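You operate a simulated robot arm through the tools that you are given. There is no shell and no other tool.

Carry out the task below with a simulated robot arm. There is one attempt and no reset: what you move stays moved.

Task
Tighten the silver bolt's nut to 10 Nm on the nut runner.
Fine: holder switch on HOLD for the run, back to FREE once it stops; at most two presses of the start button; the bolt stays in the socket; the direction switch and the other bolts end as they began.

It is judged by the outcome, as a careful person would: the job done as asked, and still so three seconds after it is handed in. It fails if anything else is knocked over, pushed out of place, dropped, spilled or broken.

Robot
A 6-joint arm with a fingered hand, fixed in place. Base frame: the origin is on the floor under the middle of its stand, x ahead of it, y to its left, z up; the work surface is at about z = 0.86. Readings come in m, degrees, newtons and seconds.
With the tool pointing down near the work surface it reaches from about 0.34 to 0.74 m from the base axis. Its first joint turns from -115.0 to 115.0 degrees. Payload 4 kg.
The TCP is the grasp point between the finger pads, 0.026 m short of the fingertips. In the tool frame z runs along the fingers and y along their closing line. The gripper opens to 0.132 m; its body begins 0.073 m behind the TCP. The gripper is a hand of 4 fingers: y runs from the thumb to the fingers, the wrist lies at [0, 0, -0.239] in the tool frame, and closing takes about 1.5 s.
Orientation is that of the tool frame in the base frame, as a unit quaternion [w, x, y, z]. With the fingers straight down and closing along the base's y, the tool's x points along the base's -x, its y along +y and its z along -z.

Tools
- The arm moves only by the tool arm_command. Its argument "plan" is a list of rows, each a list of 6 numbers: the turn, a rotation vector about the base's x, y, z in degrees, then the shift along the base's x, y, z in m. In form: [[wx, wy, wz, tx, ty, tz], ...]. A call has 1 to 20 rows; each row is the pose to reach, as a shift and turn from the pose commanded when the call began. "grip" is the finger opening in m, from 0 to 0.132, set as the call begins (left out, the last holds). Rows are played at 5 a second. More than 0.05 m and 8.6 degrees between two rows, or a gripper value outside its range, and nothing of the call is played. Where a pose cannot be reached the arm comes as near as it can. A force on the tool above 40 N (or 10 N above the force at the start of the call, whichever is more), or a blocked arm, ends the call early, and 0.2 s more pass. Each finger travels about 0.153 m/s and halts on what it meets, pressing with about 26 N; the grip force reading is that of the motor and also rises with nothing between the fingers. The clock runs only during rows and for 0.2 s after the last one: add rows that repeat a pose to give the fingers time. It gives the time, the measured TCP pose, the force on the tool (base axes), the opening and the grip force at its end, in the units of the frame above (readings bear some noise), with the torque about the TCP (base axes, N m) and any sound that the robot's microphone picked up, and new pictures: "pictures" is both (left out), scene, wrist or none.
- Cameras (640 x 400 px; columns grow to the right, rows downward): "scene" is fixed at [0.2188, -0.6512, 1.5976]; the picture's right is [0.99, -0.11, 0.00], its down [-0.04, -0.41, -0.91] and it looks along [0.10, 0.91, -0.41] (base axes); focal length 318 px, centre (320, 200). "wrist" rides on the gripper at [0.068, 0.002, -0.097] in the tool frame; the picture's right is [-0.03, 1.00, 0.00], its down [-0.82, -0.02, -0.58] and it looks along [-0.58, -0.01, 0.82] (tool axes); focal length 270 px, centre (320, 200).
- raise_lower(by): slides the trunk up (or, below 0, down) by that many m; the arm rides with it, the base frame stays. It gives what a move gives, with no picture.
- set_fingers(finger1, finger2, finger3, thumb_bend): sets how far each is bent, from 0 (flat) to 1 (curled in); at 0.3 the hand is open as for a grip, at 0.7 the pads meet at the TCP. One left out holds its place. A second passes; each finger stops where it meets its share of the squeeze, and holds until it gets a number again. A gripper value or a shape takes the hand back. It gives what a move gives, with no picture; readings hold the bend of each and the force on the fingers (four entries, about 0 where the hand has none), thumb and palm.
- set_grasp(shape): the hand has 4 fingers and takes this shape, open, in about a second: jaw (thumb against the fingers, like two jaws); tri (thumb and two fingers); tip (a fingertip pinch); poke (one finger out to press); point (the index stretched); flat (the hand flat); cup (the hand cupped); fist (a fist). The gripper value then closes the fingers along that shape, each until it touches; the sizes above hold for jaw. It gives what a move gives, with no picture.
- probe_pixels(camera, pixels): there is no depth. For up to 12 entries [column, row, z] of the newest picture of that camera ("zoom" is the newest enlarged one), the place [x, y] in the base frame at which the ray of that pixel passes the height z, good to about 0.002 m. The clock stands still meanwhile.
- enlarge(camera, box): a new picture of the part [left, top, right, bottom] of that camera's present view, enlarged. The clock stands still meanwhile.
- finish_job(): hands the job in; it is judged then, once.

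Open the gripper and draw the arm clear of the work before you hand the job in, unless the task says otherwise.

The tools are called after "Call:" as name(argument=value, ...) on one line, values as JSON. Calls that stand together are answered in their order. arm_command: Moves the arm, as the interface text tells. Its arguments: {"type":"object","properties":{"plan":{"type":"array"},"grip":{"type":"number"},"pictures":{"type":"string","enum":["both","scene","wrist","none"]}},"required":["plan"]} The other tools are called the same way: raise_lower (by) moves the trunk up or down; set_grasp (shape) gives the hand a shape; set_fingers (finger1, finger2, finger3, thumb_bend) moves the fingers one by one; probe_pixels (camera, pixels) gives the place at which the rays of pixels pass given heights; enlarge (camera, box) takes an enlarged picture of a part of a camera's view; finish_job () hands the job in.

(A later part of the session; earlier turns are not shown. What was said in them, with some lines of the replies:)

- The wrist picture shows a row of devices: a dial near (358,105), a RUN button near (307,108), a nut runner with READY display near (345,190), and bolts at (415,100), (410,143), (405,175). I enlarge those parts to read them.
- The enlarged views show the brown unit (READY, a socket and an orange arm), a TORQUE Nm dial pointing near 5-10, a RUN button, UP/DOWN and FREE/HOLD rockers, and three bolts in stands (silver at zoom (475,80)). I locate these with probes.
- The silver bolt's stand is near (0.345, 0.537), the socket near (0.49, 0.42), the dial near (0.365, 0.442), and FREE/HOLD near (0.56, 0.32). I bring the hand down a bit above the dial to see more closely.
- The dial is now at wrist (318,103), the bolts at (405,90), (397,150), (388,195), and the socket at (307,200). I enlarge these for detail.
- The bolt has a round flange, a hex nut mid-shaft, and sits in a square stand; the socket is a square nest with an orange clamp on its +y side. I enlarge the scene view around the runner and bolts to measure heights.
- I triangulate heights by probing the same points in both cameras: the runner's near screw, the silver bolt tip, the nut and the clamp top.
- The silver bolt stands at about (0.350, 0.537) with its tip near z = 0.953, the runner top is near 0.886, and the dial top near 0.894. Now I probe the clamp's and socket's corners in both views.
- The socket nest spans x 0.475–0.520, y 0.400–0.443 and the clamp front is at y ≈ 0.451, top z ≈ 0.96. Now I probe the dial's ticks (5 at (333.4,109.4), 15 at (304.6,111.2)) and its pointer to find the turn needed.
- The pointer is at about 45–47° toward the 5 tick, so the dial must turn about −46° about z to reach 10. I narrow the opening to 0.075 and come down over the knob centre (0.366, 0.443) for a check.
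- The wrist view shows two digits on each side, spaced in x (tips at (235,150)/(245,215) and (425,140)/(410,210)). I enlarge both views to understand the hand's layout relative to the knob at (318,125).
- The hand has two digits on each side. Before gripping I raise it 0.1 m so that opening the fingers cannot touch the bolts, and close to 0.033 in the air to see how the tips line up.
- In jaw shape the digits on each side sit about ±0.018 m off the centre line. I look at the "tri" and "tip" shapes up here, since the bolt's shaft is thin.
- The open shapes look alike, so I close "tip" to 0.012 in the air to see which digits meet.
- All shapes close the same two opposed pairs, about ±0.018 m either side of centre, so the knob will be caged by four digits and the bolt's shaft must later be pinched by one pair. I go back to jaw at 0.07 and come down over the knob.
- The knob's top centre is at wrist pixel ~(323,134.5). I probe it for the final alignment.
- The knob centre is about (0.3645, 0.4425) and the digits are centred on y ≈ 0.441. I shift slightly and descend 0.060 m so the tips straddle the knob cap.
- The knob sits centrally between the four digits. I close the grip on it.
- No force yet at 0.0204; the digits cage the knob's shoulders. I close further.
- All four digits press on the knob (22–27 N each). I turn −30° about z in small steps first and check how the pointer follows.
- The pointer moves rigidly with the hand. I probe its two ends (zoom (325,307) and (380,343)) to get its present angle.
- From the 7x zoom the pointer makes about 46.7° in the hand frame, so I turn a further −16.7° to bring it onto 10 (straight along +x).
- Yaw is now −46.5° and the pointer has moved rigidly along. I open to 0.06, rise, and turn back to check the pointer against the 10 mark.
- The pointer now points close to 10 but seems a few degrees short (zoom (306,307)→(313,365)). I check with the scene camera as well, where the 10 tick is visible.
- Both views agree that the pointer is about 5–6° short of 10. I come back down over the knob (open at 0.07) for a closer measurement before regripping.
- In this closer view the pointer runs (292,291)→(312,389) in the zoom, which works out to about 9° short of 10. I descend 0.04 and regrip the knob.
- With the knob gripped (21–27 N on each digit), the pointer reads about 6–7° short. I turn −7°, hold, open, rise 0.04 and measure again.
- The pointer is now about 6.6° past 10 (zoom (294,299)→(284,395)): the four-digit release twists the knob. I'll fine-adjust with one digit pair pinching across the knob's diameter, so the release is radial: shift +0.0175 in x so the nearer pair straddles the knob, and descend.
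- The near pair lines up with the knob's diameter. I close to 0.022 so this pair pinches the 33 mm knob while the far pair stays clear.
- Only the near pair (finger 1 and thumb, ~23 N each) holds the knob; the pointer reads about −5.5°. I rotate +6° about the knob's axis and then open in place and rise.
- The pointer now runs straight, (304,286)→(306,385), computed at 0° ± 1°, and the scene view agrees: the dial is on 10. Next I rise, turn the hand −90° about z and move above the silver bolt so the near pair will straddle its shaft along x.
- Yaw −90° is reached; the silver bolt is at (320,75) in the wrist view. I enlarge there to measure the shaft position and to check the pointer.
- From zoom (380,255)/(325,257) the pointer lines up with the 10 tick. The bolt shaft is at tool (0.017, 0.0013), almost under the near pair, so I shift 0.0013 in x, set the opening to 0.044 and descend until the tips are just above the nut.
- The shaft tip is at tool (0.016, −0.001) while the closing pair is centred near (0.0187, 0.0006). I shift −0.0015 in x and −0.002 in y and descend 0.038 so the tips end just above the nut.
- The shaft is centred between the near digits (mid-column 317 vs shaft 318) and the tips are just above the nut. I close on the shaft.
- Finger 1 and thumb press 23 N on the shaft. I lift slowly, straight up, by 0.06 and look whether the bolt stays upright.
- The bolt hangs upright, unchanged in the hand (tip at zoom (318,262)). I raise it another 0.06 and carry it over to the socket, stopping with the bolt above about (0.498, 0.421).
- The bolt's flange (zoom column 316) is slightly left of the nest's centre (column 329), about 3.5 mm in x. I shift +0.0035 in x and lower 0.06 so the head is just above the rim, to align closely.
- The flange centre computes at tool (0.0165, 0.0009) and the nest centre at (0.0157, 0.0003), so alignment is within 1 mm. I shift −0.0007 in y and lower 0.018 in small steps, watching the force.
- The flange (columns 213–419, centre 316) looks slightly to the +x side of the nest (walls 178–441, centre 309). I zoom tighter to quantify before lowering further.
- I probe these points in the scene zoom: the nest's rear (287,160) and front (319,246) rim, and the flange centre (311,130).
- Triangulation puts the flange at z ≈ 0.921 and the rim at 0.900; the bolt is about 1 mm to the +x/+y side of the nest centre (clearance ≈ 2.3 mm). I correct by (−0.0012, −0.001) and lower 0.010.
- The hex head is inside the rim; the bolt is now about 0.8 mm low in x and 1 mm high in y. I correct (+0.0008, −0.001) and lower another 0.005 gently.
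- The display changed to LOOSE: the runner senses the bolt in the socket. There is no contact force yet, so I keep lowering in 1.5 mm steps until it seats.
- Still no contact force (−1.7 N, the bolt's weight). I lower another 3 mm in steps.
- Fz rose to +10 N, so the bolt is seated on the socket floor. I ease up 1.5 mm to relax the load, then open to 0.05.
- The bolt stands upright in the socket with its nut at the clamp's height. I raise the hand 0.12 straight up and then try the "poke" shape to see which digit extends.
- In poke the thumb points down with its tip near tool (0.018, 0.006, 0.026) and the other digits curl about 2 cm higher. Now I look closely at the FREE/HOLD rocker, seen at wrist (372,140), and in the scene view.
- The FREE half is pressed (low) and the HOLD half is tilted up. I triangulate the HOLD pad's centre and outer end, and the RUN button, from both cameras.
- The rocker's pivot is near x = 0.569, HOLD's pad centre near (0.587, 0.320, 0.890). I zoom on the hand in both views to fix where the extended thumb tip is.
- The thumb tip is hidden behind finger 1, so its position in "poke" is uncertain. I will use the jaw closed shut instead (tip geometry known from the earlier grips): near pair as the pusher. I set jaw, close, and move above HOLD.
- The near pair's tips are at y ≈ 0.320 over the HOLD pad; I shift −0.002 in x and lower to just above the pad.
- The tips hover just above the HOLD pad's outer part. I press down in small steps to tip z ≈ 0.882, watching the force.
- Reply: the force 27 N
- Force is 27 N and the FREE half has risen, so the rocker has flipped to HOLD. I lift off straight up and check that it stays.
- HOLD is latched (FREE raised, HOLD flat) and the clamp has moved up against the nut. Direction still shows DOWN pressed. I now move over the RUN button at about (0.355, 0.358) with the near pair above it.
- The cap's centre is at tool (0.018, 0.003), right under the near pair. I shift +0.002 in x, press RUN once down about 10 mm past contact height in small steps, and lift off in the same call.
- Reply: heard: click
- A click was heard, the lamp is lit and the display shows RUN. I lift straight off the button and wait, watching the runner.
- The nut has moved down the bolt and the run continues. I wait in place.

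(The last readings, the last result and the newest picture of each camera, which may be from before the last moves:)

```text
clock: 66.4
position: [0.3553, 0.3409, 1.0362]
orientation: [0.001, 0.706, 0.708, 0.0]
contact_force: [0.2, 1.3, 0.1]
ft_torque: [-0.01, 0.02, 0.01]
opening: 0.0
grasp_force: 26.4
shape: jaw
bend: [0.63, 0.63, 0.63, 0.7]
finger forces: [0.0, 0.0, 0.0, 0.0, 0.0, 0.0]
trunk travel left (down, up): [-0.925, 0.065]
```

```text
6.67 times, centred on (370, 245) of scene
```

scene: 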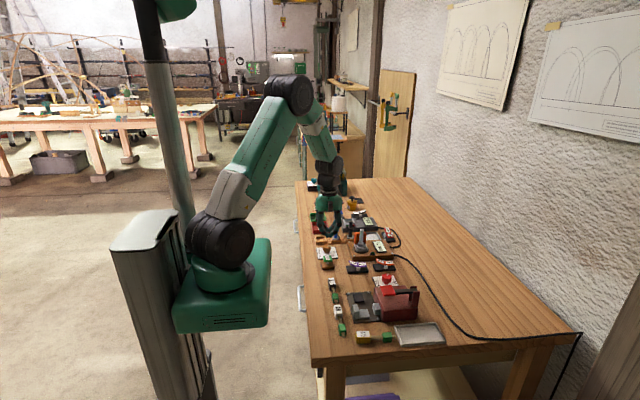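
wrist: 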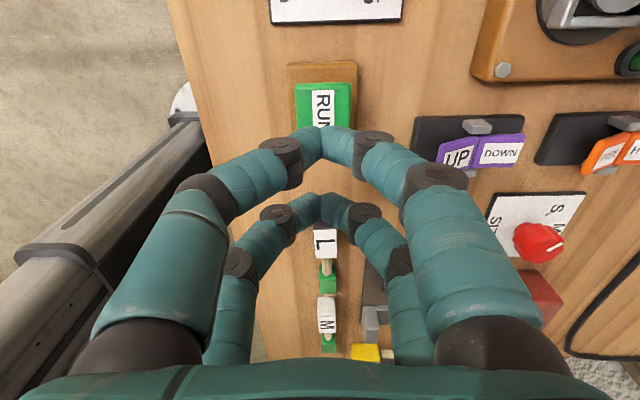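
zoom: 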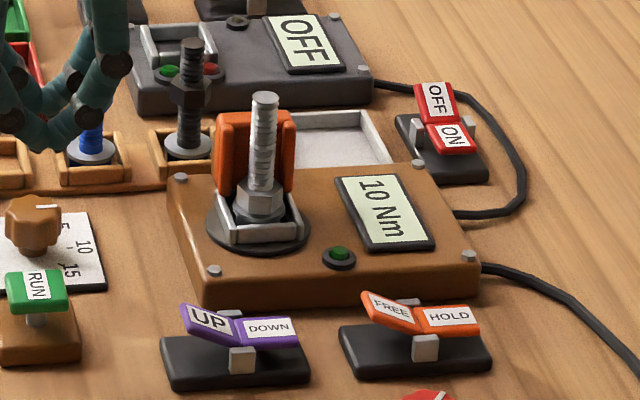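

The run has stopped: the lamp is off and the display reads 10 Nm, with the nut down on the flange. I enlarge to confirm, and move over the FREE pad.

Call:
enlarge(camera="scene", box=[350, 230, 390, 260])

Call:
arm_command(plan=[[0, 0, 0, 0.02, -0.004, 0.02], [0, 0, 0, 0.06, -0.012, 0.03], [0, 0, 0, 0.1, -0.02, 0.03], [0, 0, 0, 0.14, -0.028, 0.03], [0, 0, 0, 0.17, -0.034, 0.03], [0, 0, 0, 0.1935, -0.038, 0.03], [0, 0, 0, 0.1935, -0.038, -0.01], [0, 0, 0, 0.1935, -0.038, -0.05], [0, 0, 0, 0.1935, -0.038, -0.07], [0, 0, 0, 0.1935, -0.038, -0.07]], pictures="both")

Call:
enlarge(camera="wrist", box=[220, 60, 420, 185])

Call:
enlarge(camera="scene", box=[340, 215, 410, 275])

```text
13.33 times, centred on (370, 245) of scene
```

zoom: 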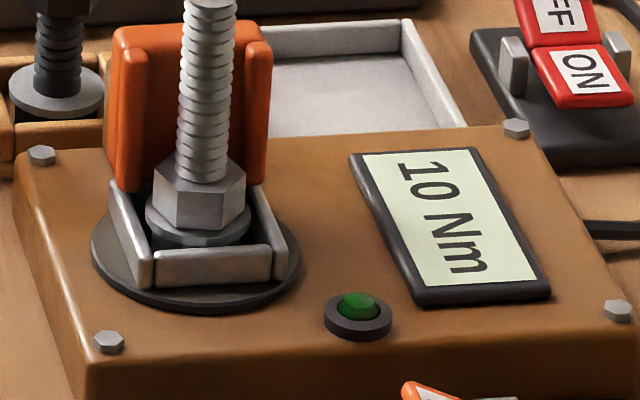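

```text
clock: 68.6
position: [0.55, 0.3049, 0.9675]
orientation: [0.0, 0.707, 0.708, 0.001]
contact_force: [0.4, 0.1, 0.0]
ft_torque: [0.0, 0.0, 0.01]
opening: 0.0
grasp_force: 26.2
shape: jaw
bend: [0.63, 0.63, 0.63, 0.7]
finger forces: [0.0, 0.1, 0.1, 0.0, 0.1, 0.0]
trunk travel left (down, up): [-0.925, 0.065]
```

scene: 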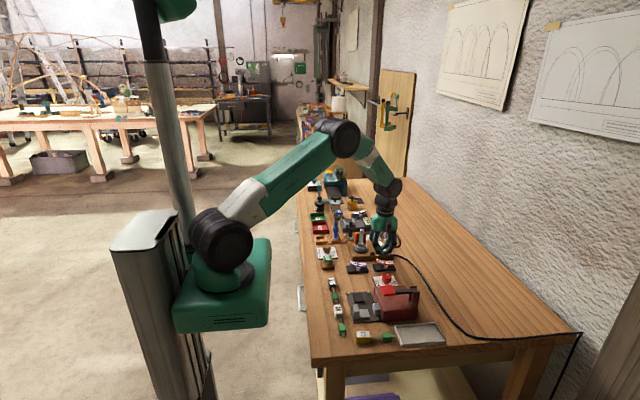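
wrist: 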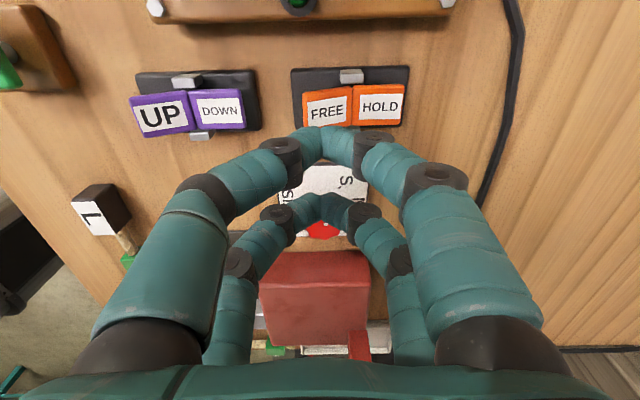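

```text
3.20 times, centred on (320, 122) of wrist
```

zoom: 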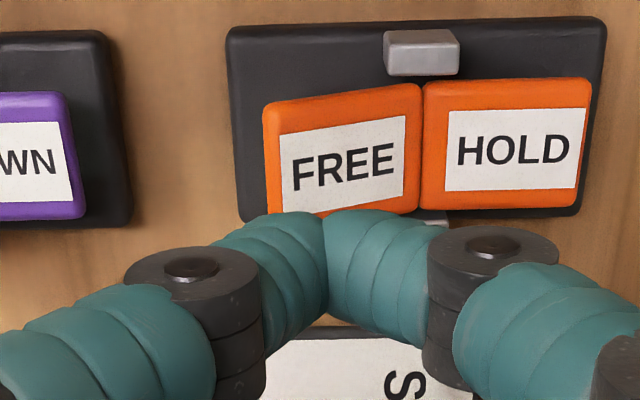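

```text
6.67 times, centred on (375, 245) of scene
```

zoom: 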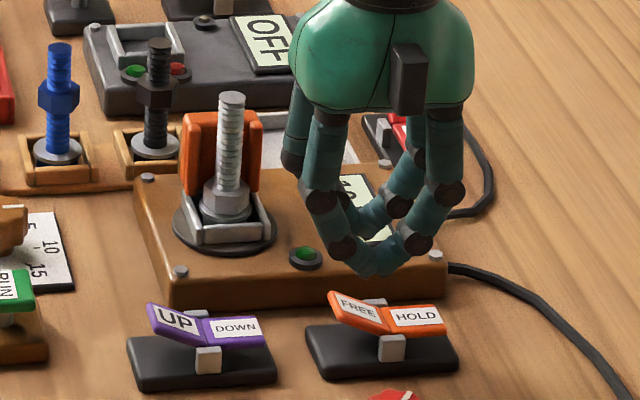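

The display confirms 10 Nm. The FREE pad spans tool y −0.009…+0.022 with the near pair over its outer part, so I press straight down to the same depth as for HOLD.

Call:
arm_command(plan=[[0, 0, 0, 0, 0, -0.02], [0, 0, 0, 0, 0, -0.037], [0, 0, 0, 0, 0, -0.043], [0, 0, 0, 0, 0, -0.048], [0, 0, 0, 0, 0, -0.053], [0, 0, 0, 0, 0, -0.056], [0, 0, 0, 0, 0, -0.0585], [0, 0, 0, 0, 0, -0.0585]], pictures="wrist")

Call:
enlarge(camera="scene", box=[340, 215, 410, 275])

```text
clock: 70.4
position: [0.5493, 0.3031, 0.9123]
orientation: [0.001, 0.707, 0.707, 0.004]
contact_force: [-0.1, 2.4, 37.1]
ft_torque: [0.66, -0.03, 0.0]
opening: 0.0
grasp_force: 25.8
shape: jaw
bend: [0.65, 0.63, 0.63, 0.7]
finger forces: [0.0, 0.0, 0.1, 0.1, 0.1, 0.0]
trunk travel left (down, up): [-0.925, 0.065]
```

wrist: 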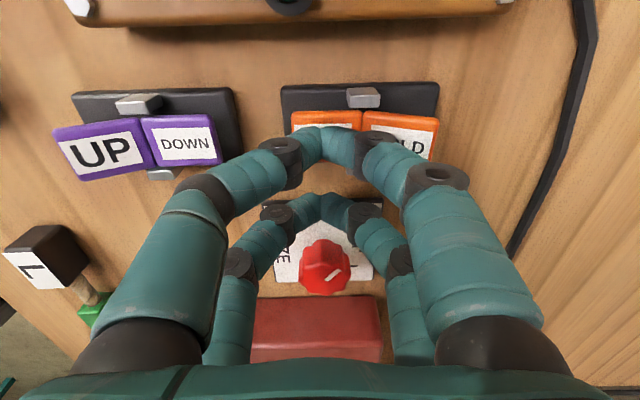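

```text
6.67 times, centred on (375, 245) of scene
```

zoom: 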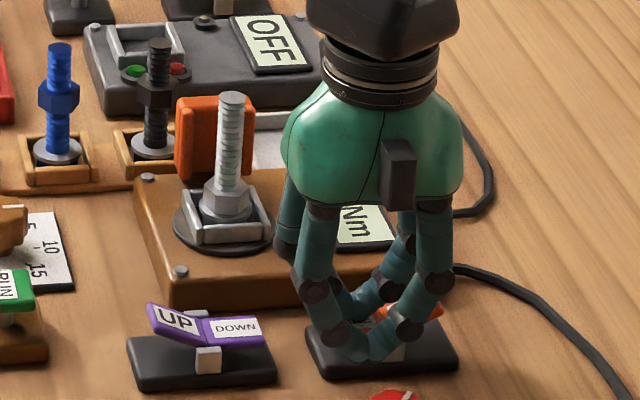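

The clamp has swung back, so FREE is engaged (37 N at the stop). I lift straight off and check the whole bench.

Call:
arm_command(plan=[[0, 0, 0, 0, 0, 0.015], [0, 0, 0, 0, 0, 0.035], [0, 0, 0, 0, 0, 0.065], [0, 0, 0, 0, 0, 0.1], [0, 0, 0, 0, 0, 0.14], [0, 0, 0, 0, 0, 0.18], [0, 0, 0, 0, 0, 0.22], [0, 0, 0, 0, 0, 0.22]], pictures="both")

Call:
enlarge(camera="scene", box=[340, 215, 410, 275])

Call:
enlarge(camera="scene", box=[300, 205, 420, 300])

```text
clock: 72.2
position: [0.5491, 0.3038, 1.1248]
orientation: [0.0, 0.707, 0.707, 0.0]
contact_force: [0.0, 0.0, -0.4]
ft_torque: [0.0, 0.01, -0.01]
opening: 0.0
grasp_force: 26.1
shape: jaw
bend: [0.64, 0.63, 0.63, 0.7]
finger forces: [0.0, 0.1, 0.1, 0.1, 0.1, 0.0]
trunk travel left (down, up): [-0.925, 0.065]
```

scene: 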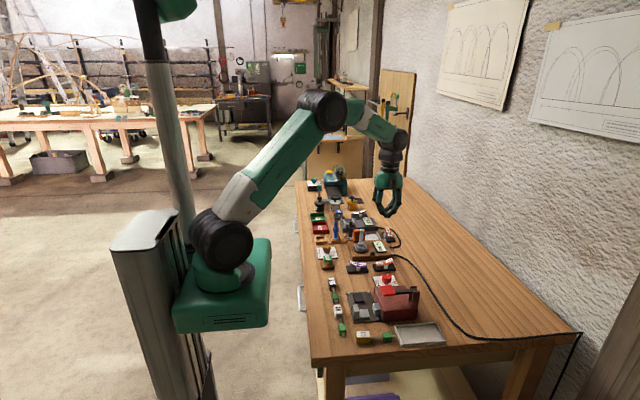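
wrist: 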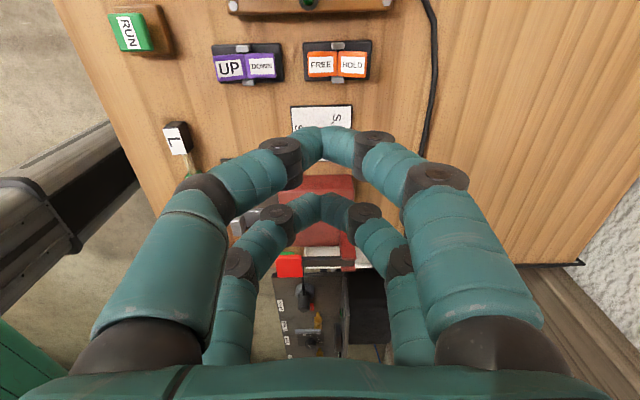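

```text
6.67 times, centred on (375, 245) of scene
```

zoom: 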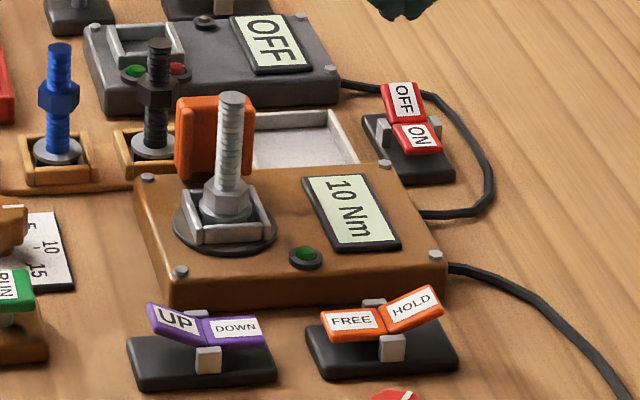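

```text
4.21 times, centred on (360, 252) of scene
```

zoom: 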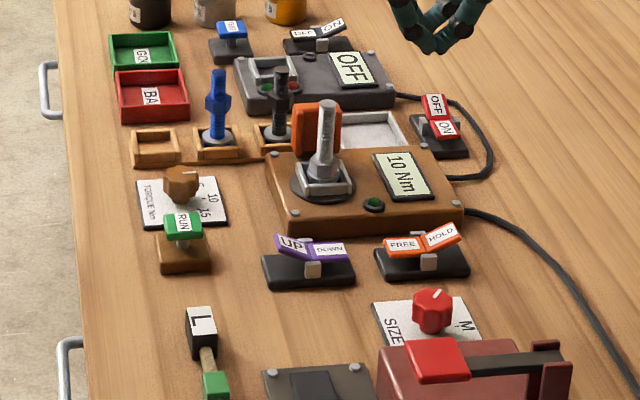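

FREE is flat/pressed again, the direction rocker still shows DOWN, the display reads 10 Nm and the bolt stands in the socket; the other bolts are untouched. I open the hand and draw the arm back to its starting pose, clear of the work.

Call:
arm_command(plan=[[0, 0, 0, 0, 0, 0.03], [0, 0, 0, -0.01, 0, 0.06], [0, 0, 6, -0.03, 0.005, 0.09], [0, 0, 12, -0.05, 0.01, 0.12], [0, 0, 20, -0.075, 0.017, 0.125], [0, 0, 28, -0.1, 0.024, 0.125], [0, 0, 36, -0.125, 0.032, 0.125], [0, 0, 44, -0.15, 0.04, 0.125], [0, 0, 52, -0.175, 0.047, 0.125], [0, 0, 60, -0.2, 0.054, 0.125], [0, 0, 68, -0.22, 0.06, 0.125], [0, 0, 76, -0.24, 0.066, 0.125], [0, 0, 84, -0.255, 0.072, 0.125], [0, 0, 90, -0.264, 0.075, 0.125], [0, 0, 90, -0.264, 0.075, 0.125]], grip=0.132, pictures="both")

Call:
enlarge(camera="wrist", box=[220, 70, 480, 250])

Call:
enlarge(camera="scene", box=[290, 160, 460, 360])

```text
clock: 75.4
position: [0.2857, 0.3765, 1.2538]
orientation: [0.0, -0.001, 1.0, 0.001]
contact_force: [-0.4, 0.4, 0.7]
ft_torque: [0.01, 0.02, 0.0]
opening: 0.1319
grasp_force: 0.0
shape: jaw
bend: [0.3, 0.3, 0.3, 0.3]
finger forces: [0.1, 0.0, 0.0, 0.0, 0.1, 0.0]
trunk travel left (down, up): [-0.925, 0.065]
```

scene: 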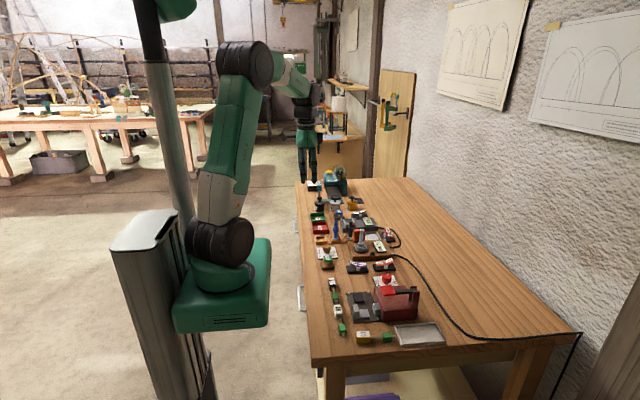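
wrist: 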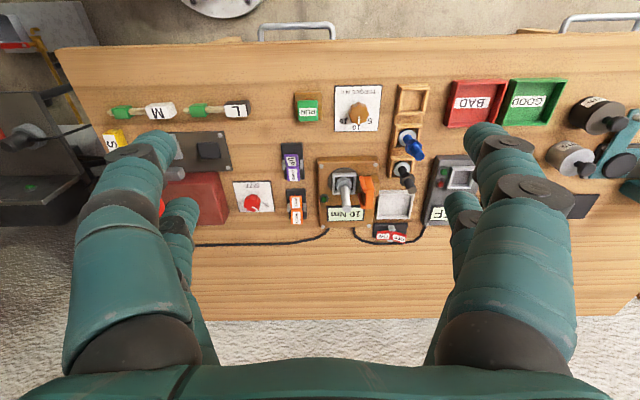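

```text
2.22 times, centred on (350, 160) of wrist
```

zoom: 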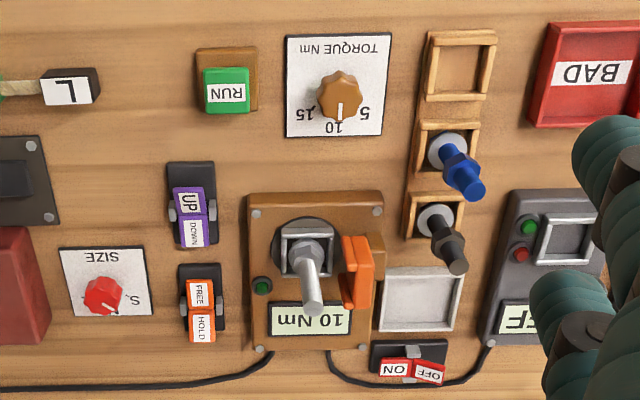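

```text
2.00 times, centred on (375, 260) of scene
```

zoom: 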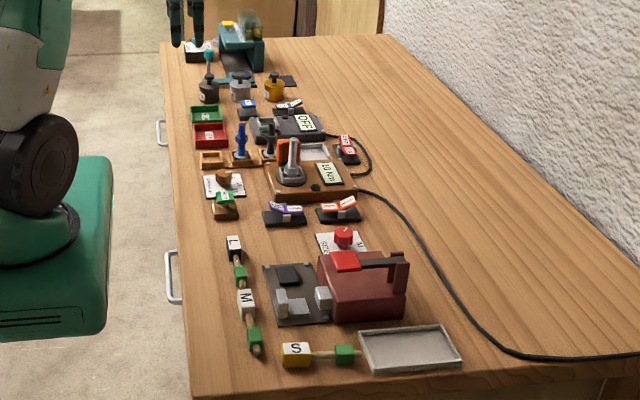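

The arm is back at its start pose with the hand open. The display reads 10 Nm, the silver bolt stands in the socket, the holder switch is on FREE and the direction switch, other bolts and the rest of the bench look as they did at the start, so I hand the job in.

Call:
finish_job()

```text
The job is handed in.
```

I tightened the silver bolt's nut with one press of the start button. The nut runner stopped on its own and its display reads 10 Nm.

- **Holder switch:** it was on HOLD for the whole run and is back on FREE. The orange clamp has drawn back from the nut.
- **Bolt:** the silver bolt is standing upright in the runner's socket with its nut down.
- **Direction switch and other bolts:** the switch still shows DOWN, as at the start, and the blue and black bolts were not touched.
- **Torque dial:** I turned it from 5 to 10 and left it there. My first two turns missed 10 by several degrees, first short and then past it. I corrected it before pressing the button.

The hand is open and the arm is back at its starting position. Everything else on the bench looks as it did at the start.
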